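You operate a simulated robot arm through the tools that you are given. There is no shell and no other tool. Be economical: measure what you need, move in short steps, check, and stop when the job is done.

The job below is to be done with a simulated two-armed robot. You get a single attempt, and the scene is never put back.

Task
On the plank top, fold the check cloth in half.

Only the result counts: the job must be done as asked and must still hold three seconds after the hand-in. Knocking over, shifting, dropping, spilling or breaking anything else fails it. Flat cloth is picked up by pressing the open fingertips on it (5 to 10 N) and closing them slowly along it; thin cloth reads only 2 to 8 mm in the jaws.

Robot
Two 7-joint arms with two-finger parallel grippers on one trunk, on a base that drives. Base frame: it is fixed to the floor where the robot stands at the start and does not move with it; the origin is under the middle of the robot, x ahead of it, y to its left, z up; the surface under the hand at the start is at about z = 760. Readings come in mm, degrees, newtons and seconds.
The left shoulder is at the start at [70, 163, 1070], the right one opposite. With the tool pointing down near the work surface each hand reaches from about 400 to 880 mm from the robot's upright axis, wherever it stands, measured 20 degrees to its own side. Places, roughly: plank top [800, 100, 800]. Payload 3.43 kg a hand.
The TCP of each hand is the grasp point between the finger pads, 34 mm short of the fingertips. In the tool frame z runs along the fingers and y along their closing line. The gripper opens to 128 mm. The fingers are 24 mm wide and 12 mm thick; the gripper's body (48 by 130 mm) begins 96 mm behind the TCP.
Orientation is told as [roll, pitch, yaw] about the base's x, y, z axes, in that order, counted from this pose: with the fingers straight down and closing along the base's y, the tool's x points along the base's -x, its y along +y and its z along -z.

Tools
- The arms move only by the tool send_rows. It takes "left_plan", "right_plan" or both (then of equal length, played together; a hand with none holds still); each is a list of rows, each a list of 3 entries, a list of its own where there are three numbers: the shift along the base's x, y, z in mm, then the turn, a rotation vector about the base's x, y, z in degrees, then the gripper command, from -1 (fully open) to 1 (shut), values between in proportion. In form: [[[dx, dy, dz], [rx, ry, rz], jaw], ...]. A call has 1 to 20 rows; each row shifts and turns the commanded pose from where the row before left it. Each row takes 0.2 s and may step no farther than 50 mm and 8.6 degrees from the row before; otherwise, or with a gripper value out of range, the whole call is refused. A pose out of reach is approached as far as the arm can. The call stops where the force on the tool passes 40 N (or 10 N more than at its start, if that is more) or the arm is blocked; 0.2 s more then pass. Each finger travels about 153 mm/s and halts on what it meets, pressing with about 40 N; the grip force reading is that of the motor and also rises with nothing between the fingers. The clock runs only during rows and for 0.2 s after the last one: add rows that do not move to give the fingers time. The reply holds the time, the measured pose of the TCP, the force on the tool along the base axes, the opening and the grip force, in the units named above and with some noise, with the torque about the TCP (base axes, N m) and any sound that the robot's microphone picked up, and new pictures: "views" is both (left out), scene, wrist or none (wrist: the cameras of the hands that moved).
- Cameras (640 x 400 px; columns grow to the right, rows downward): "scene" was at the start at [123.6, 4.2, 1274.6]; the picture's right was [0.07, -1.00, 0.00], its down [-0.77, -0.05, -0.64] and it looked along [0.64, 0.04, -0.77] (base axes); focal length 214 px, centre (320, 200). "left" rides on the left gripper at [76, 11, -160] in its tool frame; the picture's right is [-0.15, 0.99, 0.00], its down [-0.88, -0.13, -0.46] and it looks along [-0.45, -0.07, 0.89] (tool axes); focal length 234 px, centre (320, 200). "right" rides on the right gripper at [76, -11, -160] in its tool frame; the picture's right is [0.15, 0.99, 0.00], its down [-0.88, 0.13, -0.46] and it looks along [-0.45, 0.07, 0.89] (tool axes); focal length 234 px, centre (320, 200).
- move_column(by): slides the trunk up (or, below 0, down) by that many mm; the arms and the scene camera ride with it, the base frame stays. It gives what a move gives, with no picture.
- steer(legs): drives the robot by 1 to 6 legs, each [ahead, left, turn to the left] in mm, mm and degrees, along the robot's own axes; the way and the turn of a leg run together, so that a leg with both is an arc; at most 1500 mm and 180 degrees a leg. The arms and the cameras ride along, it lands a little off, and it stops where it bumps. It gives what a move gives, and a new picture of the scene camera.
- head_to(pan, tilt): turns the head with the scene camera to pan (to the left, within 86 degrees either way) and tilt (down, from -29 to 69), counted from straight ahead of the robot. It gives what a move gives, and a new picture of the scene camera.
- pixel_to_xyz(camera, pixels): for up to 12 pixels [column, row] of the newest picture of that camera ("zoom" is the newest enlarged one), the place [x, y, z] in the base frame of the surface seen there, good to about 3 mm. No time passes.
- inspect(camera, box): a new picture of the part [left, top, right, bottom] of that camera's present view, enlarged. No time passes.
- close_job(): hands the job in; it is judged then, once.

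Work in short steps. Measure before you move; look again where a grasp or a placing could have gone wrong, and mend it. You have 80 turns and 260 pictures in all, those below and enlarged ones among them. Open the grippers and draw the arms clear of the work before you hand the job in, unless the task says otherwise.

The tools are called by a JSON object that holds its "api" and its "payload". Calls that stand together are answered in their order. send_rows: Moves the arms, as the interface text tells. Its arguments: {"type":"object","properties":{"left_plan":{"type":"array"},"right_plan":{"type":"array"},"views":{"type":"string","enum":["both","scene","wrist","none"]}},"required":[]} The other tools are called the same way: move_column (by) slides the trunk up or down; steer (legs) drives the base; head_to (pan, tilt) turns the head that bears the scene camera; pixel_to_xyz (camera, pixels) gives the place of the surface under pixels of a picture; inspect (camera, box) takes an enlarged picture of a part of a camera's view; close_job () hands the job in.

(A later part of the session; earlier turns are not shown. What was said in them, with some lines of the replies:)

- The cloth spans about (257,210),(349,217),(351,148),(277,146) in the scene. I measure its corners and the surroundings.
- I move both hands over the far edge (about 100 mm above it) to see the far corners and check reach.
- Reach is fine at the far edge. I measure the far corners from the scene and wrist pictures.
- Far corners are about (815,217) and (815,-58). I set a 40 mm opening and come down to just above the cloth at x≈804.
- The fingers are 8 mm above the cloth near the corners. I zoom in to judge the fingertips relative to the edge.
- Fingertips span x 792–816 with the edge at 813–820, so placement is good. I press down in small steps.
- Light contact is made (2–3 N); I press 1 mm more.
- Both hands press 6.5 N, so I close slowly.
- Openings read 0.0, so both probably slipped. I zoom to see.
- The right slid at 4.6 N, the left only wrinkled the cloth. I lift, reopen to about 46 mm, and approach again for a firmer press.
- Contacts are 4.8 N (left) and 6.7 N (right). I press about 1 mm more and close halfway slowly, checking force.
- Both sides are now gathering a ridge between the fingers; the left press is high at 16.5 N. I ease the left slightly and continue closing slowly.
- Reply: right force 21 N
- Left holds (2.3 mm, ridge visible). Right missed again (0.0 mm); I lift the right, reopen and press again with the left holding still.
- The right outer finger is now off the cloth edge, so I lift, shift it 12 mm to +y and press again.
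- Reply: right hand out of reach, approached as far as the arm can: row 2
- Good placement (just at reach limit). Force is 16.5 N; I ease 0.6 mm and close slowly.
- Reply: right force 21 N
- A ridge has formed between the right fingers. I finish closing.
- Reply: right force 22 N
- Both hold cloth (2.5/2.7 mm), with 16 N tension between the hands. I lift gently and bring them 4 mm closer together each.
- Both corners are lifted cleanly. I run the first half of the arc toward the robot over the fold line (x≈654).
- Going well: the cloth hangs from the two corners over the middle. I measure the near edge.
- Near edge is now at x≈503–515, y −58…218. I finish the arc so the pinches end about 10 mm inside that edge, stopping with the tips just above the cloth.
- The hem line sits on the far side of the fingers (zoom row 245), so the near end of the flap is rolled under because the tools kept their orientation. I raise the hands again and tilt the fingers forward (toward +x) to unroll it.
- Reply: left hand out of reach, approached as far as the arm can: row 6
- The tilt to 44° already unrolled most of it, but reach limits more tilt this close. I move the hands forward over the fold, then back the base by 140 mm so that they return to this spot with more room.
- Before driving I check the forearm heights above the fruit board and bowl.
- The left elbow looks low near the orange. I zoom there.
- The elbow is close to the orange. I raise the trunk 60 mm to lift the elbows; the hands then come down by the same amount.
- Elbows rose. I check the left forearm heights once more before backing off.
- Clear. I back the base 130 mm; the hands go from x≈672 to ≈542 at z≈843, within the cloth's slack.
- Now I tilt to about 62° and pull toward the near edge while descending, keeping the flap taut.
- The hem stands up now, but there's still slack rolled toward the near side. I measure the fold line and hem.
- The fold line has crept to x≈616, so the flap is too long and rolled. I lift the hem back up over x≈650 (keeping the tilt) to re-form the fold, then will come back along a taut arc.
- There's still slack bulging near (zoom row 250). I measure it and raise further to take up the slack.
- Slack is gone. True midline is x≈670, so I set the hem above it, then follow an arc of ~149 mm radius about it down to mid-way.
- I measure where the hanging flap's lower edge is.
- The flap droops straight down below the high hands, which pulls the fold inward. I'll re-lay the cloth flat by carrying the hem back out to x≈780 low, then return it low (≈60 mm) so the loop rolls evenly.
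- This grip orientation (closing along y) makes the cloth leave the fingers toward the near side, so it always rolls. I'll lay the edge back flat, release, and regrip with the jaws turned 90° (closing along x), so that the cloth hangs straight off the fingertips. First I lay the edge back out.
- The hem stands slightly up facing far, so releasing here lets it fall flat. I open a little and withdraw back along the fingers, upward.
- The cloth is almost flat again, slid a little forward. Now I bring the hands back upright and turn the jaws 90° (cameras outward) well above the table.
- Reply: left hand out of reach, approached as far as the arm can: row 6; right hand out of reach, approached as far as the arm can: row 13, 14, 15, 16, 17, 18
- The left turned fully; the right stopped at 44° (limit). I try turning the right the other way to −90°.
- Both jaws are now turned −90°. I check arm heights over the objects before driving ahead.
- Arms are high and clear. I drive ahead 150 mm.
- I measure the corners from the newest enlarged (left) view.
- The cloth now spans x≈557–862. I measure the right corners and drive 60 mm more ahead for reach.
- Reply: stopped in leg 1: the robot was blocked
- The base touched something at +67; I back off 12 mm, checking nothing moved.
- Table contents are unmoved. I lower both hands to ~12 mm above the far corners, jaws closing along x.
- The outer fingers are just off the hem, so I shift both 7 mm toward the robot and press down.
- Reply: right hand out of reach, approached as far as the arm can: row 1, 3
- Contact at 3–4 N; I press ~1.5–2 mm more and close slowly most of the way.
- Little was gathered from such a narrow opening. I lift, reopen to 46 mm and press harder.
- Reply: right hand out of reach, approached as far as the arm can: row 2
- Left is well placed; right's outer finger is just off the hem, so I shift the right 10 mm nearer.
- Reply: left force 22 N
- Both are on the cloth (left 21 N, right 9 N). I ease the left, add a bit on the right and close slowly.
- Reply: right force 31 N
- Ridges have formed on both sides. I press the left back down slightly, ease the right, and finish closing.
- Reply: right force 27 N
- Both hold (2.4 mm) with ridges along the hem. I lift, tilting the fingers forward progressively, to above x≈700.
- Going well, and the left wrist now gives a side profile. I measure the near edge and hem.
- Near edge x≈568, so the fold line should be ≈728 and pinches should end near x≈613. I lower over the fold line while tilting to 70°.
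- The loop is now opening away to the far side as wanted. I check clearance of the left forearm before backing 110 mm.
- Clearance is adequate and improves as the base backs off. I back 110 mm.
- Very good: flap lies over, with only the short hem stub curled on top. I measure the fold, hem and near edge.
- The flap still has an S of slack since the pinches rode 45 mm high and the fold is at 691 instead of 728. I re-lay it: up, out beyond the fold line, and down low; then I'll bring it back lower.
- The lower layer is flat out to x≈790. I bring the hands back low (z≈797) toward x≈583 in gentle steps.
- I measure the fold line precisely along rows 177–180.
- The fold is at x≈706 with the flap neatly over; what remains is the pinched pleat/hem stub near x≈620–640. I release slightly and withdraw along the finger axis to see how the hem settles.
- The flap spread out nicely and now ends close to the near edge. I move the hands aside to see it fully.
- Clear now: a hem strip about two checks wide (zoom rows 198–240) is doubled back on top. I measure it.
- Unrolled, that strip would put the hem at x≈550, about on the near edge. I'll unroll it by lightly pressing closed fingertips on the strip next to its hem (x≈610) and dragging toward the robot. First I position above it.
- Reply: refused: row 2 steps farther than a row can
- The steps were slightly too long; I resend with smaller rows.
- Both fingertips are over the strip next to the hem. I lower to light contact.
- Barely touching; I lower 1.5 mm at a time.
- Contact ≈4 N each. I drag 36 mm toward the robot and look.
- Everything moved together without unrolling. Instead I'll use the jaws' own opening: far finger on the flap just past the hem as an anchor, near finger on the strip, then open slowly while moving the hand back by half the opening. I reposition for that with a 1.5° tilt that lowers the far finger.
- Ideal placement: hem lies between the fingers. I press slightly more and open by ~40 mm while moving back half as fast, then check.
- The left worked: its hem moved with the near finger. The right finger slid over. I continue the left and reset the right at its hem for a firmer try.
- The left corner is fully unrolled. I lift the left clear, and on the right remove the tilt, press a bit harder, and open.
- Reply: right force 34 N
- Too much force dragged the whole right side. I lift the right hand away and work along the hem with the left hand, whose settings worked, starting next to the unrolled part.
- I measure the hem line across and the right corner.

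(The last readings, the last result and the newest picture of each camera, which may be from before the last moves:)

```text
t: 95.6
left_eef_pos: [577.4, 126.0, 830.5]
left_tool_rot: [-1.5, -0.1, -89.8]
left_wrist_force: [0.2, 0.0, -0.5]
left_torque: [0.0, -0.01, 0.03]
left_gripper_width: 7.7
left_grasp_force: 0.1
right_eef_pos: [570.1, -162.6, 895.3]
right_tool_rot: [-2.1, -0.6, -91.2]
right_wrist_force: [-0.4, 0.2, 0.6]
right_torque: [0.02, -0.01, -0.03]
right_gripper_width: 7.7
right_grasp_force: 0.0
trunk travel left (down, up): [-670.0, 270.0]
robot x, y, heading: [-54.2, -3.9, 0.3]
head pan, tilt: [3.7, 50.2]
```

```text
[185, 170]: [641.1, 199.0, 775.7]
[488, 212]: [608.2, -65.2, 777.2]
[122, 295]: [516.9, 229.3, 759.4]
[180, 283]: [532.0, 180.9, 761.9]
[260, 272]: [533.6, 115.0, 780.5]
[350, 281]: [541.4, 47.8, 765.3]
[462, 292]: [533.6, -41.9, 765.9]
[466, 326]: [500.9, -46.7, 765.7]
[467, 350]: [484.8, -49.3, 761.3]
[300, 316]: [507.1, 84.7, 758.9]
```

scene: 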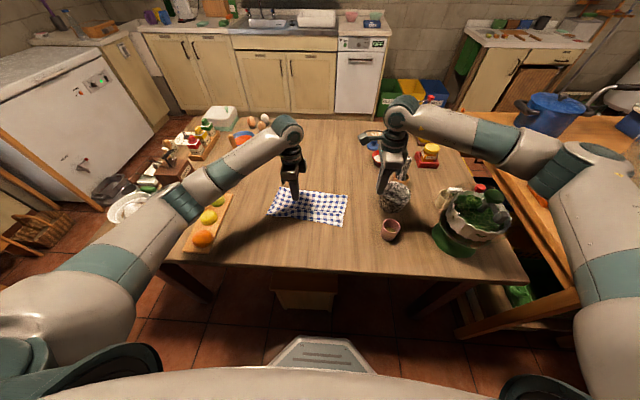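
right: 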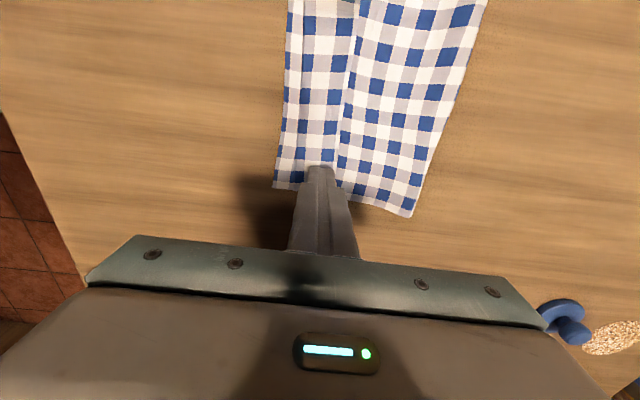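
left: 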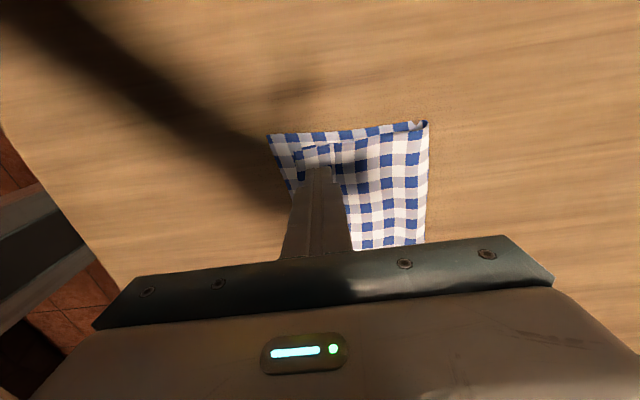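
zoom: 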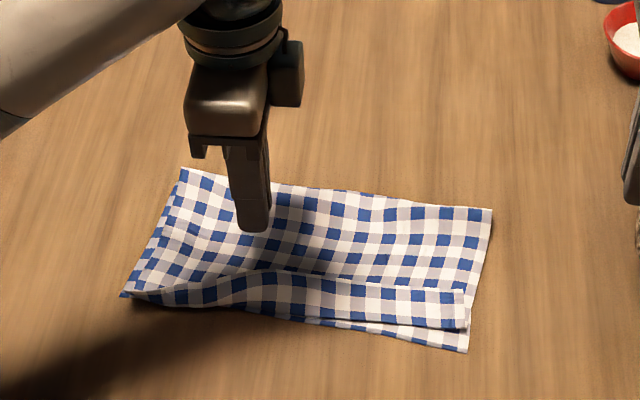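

Hem is at x≈534–541 between y=115 and −42. I position the left at y≈72 and the right at y≈−28, straddling the hem, a few mm above.

{"api": "send_rows", "payload": {"left_plan": [[[-10, -14, 0], [0, 0, 0], 0.88], [[-10, -14, 0], [0, 0, 0], 0.88], [[-10, -13, 0], [0, 0, 0], 0.88], [[-8, -13, -10], [0, 0, 0], 0.88], [[0, 0, -14], [0, 0, 0], 0.88], [[0, 0, 0], [0, 0, 0], 0.88]], "right_plan": [[[-10, 35, 0], [0, -1.2, 0], 0.88], [[-10, 35, -10], [0, 0, 0], 0.88], [[-10, 35, -20], [0, 0, 0], 0.88], [[-4, 30, -30], [0, 0, 0], 0.88], [[0, 0, -29], [0, 0, 0], 0.88], [[0, 0, 0], [0, 0, 0], 0.88]], "views": "none"}}

{"api": "inspect", "payload": {"camera": "left", "box": [220, 110, 420, 235]}}

{"api": "inspect", "payload": {"camera": "right", "box": [220, 110, 420, 235]}}

```text
t: 96.5
left_eef_pos: [548.6, 89.0, 826.1]
left_tool_rot: [-1.6, 0.0, -89.0]
left_wrist_force: [1.1, -0.6, 0.5]
left_torque: [0.01, -0.01, -0.03]
left_gripper_width: 7.5
left_grasp_force: 0.1
right_eef_pos: [538.8, -48.2, 857.1]
right_tool_rot: [-0.7, -0.7, -91.2]
right_wrist_force: [-5.4, -6.1, 0.3]
right_torque: [1.17, -0.94, 0.54]
right_gripper_width: 7.6
right_grasp_force: 0.1
trunk travel left (down, up): [-670.0, 270.0]
robot x, y, heading: [-54.9, -2.1, 0.1]
head pan, tilt: [3.7, 50.2]
stopped in row 4 (right hand): the force on the tool passed its limit at 62 N (the readings are from after the stop); the commanded pose is now the measured one
```

```text
3.20 times, centred on (320, 172) of left
```

zoom: 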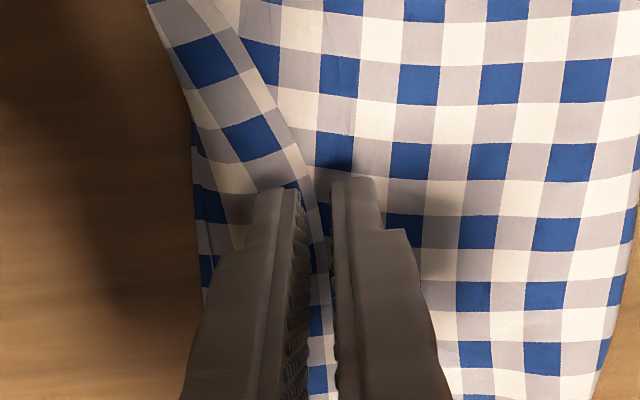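

```text
3.20 times, centred on (320, 172) of right
```

zoom: 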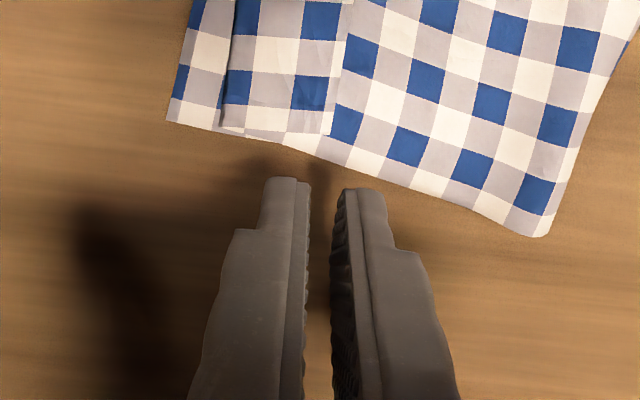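

The right wrist camera bumped the left hand; they need more spacing. I move the left away and bring the right alone to the right corner.

{"api": "send_rows", "payload": {"left_plan": [[[0, 30, 20], [0, 0, 0], 0.88], [[0, 35, 20], [0, 0, 0], 0.88], [[0, 35, 10], [0, 0, 0], 0.88], [[0, 0, 0], [0, 0, 0], 0.88], [[0, 0, 0], [0, 0, 0], 0.88], [[0, 0, 0], [0, 0, 0], 0.88]], "right_plan": [[[0, -8, 0], [0, 0, 0], 0.88], [[0, 0, 0], [0, 0, 0], 0.88], [[-1, 14, -20], [0, 0, 0], 0.88], [[0, 14, -24], [0, 0, 0], 0.88], [[0, 0, -6], [0, 0, 0], 0.88], [[0, 0, 0], [0, 0, 0], 0.88]], "views": "none"}}

{"api": "inspect", "payload": {"camera": "right", "box": [220, 110, 420, 235]}}

```text
t: 97.9
left_eef_pos: [548.7, 189.0, 875.1]
left_tool_rot: [-1.7, 0.1, -89.1]
left_wrist_force: [-0.3, 0.4, -0.2]
left_torque: [-0.01, 0.0, -0.02]
left_gripper_width: 7.8
left_grasp_force: 0.2
right_eef_pos: [537.5, -30.0, 807.0]
right_tool_rot: [-0.7, -0.6, -91.3]
right_wrist_force: [-0.2, -0.5, 0.4]
right_torque: [0.05, -0.01, 0.03]
right_gripper_width: 7.8
right_grasp_force: 0.0
trunk travel left (down, up): [-670.0, 270.0]
robot x, y, heading: [-50.4, -0.4, -0.2]
head pan, tilt: [3.7, 50.2]
```

```text
3.20 times, centred on (320, 172) of right
5 turns are left
```

zoom: 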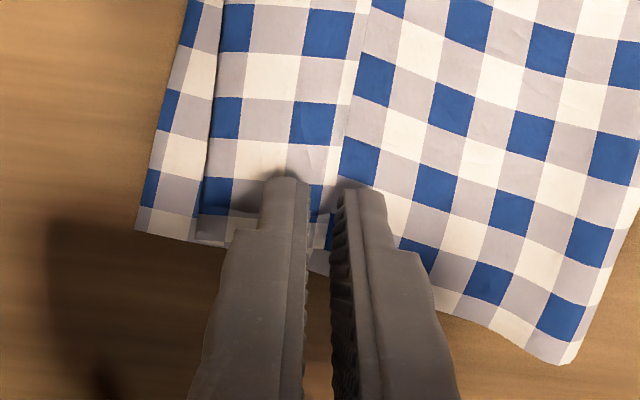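

Five turns left. The right jaw is at the hem; in one call I press (~10 mm down), open 72 mm while backing off, then lift.

{"api": "send_rows", "payload": {"right_plan": [[[0, 0, -8], [0, 0, 0], 0.88], [[0, 0, -2.6], [0, 0, 0], 0.88], [[0, 0, 0], [0, 0, 0], 0.88], [[-2.5, 0, 0], [0, 0, 0], 0.8], [[-2.5, 0, 0], [0, 0, 0], 0.72], [[-2.5, 0, 0], [0, 0, 0], 0.64], [[-2.5, 0, 0], [0, 0, 0], 0.56], [[-2.5, 0, 0], [0, 0, 0], 0.48], [[-2.5, 0, 0], [0, 0, 0], 0.4], [[-2.5, 0, 0], [0, 0, 0], 0.32], [[-2.5, 0, 0], [0, 0, 0], 0.24], [[-2.5, 0, 0], [0, 0, 0], 0.16], [[-2.5, 0, 0], [0, 0, 0], 0.08], [[-2.5, 0, 0], [0, 0, 0], 0], [[-2.5, 0, 0], [0, 0, 0], -0.08], [[-2.5, 0, 0], [0, 0, 0], -0.16], [[-2.5, 0, 0], [0, 0, 0], -0.24], [[0, 0, 0], [0, 0, 0], -0.24], [[0, 0, 15], [0, 0, 0], -0.24], [[0, 0, 40], [0, 0, 0], -0.24]], "views": "none"}}

{"api": "inspect", "payload": {"camera": "scene", "box": [240, 150, 380, 237]}}

{"api": "inspect", "payload": {"camera": "right", "box": [160, 60, 480, 260]}}

```text
t: 102.1
left_eef_pos: [547.0, 187.4, 877.6]
left_tool_rot: [-1.6, 0.1, -89.2]
left_wrist_force: [-0.6, -0.7, -0.3]
left_torque: [-0.01, 0.01, 0.03]
left_gripper_width: 7.9
left_grasp_force: 0.0
right_eef_pos: [502.7, -28.6, 850.7]
right_tool_rot: [-0.6, -0.6, -91.3]
right_wrist_force: [0.2, 0.0, 0.1]
right_torque: [-0.04, -0.02, 0.0]
right_gripper_width: 79.4
right_grasp_force: 0.1
trunk travel left (down, up): [-670.0, 270.0]
robot x, y, heading: [-52.4, -2.1, -0.3]
head pan, tilt: [3.7, 50.2]
```

```text
4.57 times, centred on (310, 194) of scene
```

zoom: 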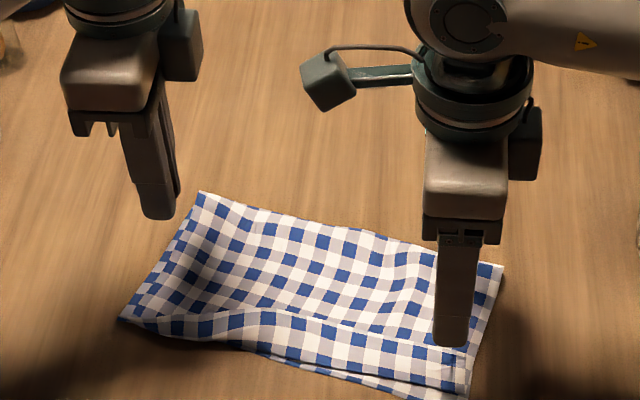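

```text
2.00 times, centred on (320, 160) of right
4 turns are left
```

zoom: 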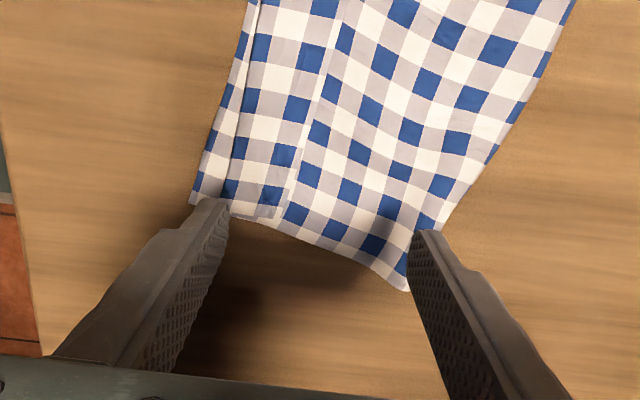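

The right corner didn't unroll. I withdraw the right hand and measure the hem for one final push with the left.

{"api": "send_rows", "payload": {"right_plan": [[[0, -30, 35], [0, 0, 0], -0.24], [[0, -40, 25], [0, 0, 0], -0.24], [[-20, -40, 10], [0, 0, 0], -0.24], [[-20, -40, 0], [0, 0, 0], -0.24]], "views": "scene"}}

{"api": "inspect", "payload": {"camera": "scene", "box": [240, 150, 380, 237]}}

{"api": "pixel_to_xyz", "payload": {"camera": "zoom", "pixels": [[202, 195], [500, 268], [122, 318], [180, 316], [230, 310], [270, 309], [300, 315], [340, 323], [400, 340], [300, 300], [270, 350], [465, 390]]}}

```text
t: 103.1
left_eef_pos: [547.1, 186.8, 878.3]
left_tool_rot: [-1.6, 0.2, -89.2]
left_wrist_force: [-0.5, -0.2, 0.2]
left_torque: [0.04, -0.03, -0.01]
left_gripper_width: 7.9
left_grasp_force: 0.1
right_eef_pos: [462.3, -180.3, 921.8]
right_tool_rot: [-0.6, -0.5, -91.3]
right_wrist_force: [-0.3, 0.4, -0.5]
right_torque: [0.02, -0.04, -0.04]
right_gripper_width: 79.3
right_grasp_force: 0.1
trunk travel left (down, up): [-670.0, 270.0]
robot x, y, heading: [-51.0, -1.5, 0.3]
head pan, tilt: [3.7, 50.2]
```

scene: 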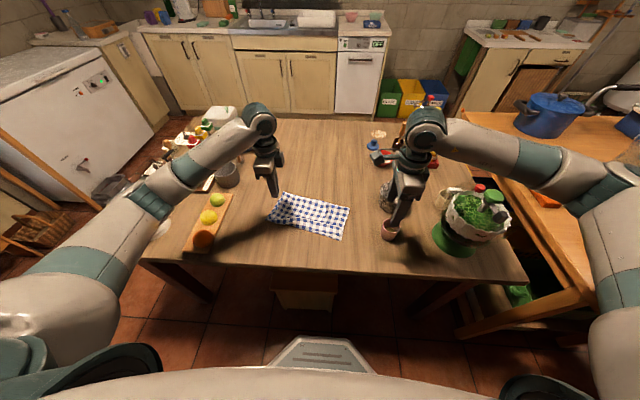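

```text
4.57 times, centred on (310, 194) of scene
```

zoom: 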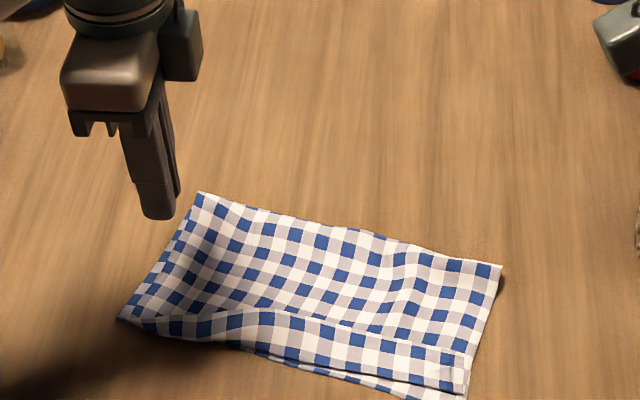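

```text
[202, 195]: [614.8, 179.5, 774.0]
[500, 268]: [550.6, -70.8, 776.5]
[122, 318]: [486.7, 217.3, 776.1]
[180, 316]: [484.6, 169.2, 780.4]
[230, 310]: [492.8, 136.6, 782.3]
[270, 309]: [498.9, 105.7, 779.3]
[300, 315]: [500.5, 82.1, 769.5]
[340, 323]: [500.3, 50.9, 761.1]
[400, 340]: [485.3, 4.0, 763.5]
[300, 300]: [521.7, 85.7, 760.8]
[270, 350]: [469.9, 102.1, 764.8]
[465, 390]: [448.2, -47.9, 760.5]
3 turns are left
```

The hem lip is raised to z≈780 around y=80–170, so a fingertip just above the flap can push it over toward the robot. I push at y≈117, then 77, then 39.

{"api": "send_rows", "payload": {"left_plan": [[[-8, -35, -30], [0, 0, 0], 1], [[-4, -35, -30], [0, 0, 0], 1], [[-5, 0, -18], [0, 0, 0], 1], [[-20, 0, 0], [0, 0, 0], 1], [[-20, 0, 0], [0, 0, 0], 1], [[-20, 0, 0], [0, 0, 0], 1], [[-20, 0, 0], [0, 0, 0], 1], [[0, 0, 35], [0, 0, 0], 1], [[40, -20, 0], [0, 0, 0], 1], [[35, -20, 0], [0, 0, 0], 1], [[0, 0, -35], [0, 0, 0], 1], [[-20, 0, 0], [0, 0, 0], 1], [[-20, 0, 0], [0, 0, 0], 1], [[-20, 0, 0], [0, 0, 0], 1], [[-20, 0, 0], [0, 0, 0], 1], [[0, 0, 35], [0, 0, 0], 1], [[38, -20, 0], [0, 0, 0], 1], [[25, -18, -35], [0, 0, 0], 1], [[-35, 0, 0], [0, 0, 0], 1], [[-35, 0, 0], [0, 0, 0], 1]], "views": "none"}}

{"api": "inspect", "payload": {"camera": "scene", "box": [240, 150, 380, 237]}}

```text
t: 107.3
left_eef_pos: [438.9, 39.8, 800.6]
left_tool_rot: [-1.6, 0.2, -89.2]
left_wrist_force: [-0.3, 0.1, 0.4]
left_torque: [-0.02, 0.0, 0.03]
left_gripper_width: 0.0
left_grasp_force: 33.5
right_eef_pos: [463.0, -179.3, 920.8]
right_tool_rot: [-0.7, -0.6, -91.3]
right_wrist_force: [1.8, 1.4, 0.2]
right_torque: [-0.01, -0.03, 0.0]
right_gripper_width: 79.4
right_grasp_force: 0.0
trunk travel left (down, up): [-670.0, 270.0]
robot x, y, heading: [-51.7, -0.9, -0.3]
head pan, tilt: [3.7, 50.2]
```

```text
4.57 times, centred on (310, 194) of scene
2 turns are left
```

zoom: 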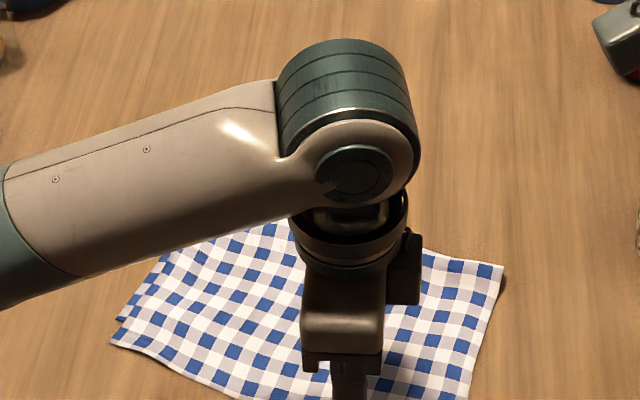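

The pushes flipped the strip over. One last push near the right end (y≈−8), then both hands withdraw upward and open.

{"api": "send_rows", "payload": {"left_plan": [[[0, 0, 35], [0, 0, 0], 1], [[40, -25, 0], [0, 0, 0], 1], [[30, -22, 0], [0, 0, 0], 1], [[0, 0, -35], [0, 0, 0], 1], [[-20, 0, 0], [0, 0, 0], 1], [[-20, 0, 0], [0, 0, 0], 1], [[-20, 0, 0], [0, 0, 0], 1], [[-20, 0, 0], [0, 0, 0], 1], [[0, 0, 40], [0, 0, 0], 1], [[0, 20, 40], [0, 0, 0], 1], [[0, 35, 30], [0, 0, 0], 0], [[0, 40, 25], [0, 0, 0], -1], [[0, 45, 15], [0, 0, 0], -1], [[0, 45, 10], [0, 0, 0], -1], [[0, 0, 0], [0, 0, 0], -1]], "right_plan": [[[0, 0, 0], [0, 0, 0], -0.24], [[0, 0, 0], [0, 0, 0], -0.24], [[0, 0, 0], [0, 0, 0], -0.24], [[0, 0, 0], [0, 0, 0], -0.24], [[0, 0, 0], [0, 0, 0], -0.24], [[0, 0, 0], [0, 0, 0], -0.24], [[0, 0, 0], [0, 0, 0], -0.24], [[0, 0, 0], [0, 0, 0], -0.24], [[0, 0, 0], [0, 0, 0], -0.24], [[0, 0, 20], [0, 0, 0], -0.24], [[0, 0, 20], [0, 0, 0], -0.24], [[0, 0, 20], [0, 0, 0], -0.6], [[0, 0, 0], [0, 0, 0], -1], [[0, 0, 0], [0, 0, 0], -1], [[0, 0, 0], [0, 0, 0], -1]], "views": "scene"}}

{"api": "inspect", "payload": {"camera": "scene", "box": [240, 150, 380, 237]}}

```text
t: 110.5
left_eef_pos: [429.9, 176.8, 958.3]
left_tool_rot: [-1.6, 0.2, -89.2]
left_wrist_force: [0.6, -0.5, 0.3]
left_torque: [0.01, 0.0, -0.02]
left_gripper_width: 128.2
left_grasp_force: 0.0
right_eef_pos: [461.8, -179.5, 979.4]
right_tool_rot: [-0.7, -0.5, -91.4]
right_wrist_force: [0.0, -0.8, 0.4]
right_torque: [0.06, 0.0, -0.03]
right_gripper_width: 128.1
right_grasp_force: 0.1
trunk travel left (down, up): [-670.0, 270.0]
robot x, y, heading: [-49.4, -0.8, -0.1]
head pan, tilt: [3.7, 50.2]
```

scene: 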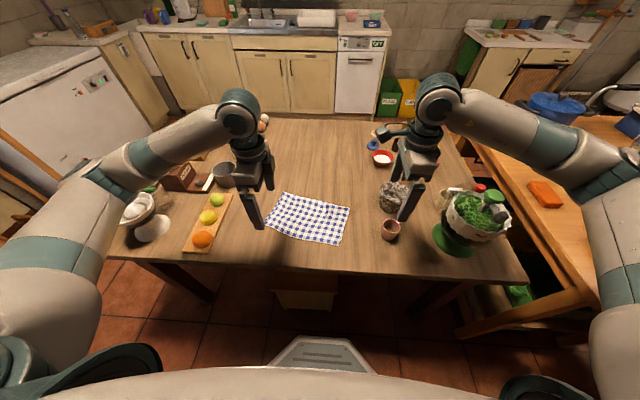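

```text
4.57 times, centred on (310, 194) of scene
1 turns are left
```

zoom: 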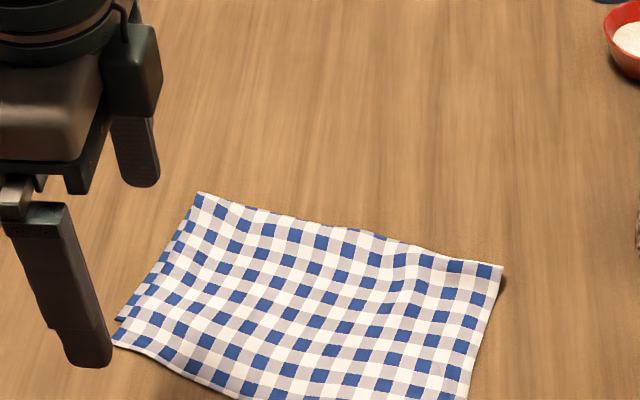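

The cloth now lies folded in half and flat with its hem over the near edge, the grippers are open and clear, and nothing else was disturbed. I hand in.

{"api": "close_job", "payload": {}}

```text
The job is handed in.
```

The check cloth is folded in half on the plank top and I handed the job in. In the last picture it lies flat, far edge turned over to the near one, with the top layer running slightly past the near edge at the left corner.

The cloth ended up nearer the robot than it started and turned by roughly 15 degrees. Both grippers are open and clear of it. I saw no other object moved; the base touched something unseen once while driving ahead, so I backed it off.
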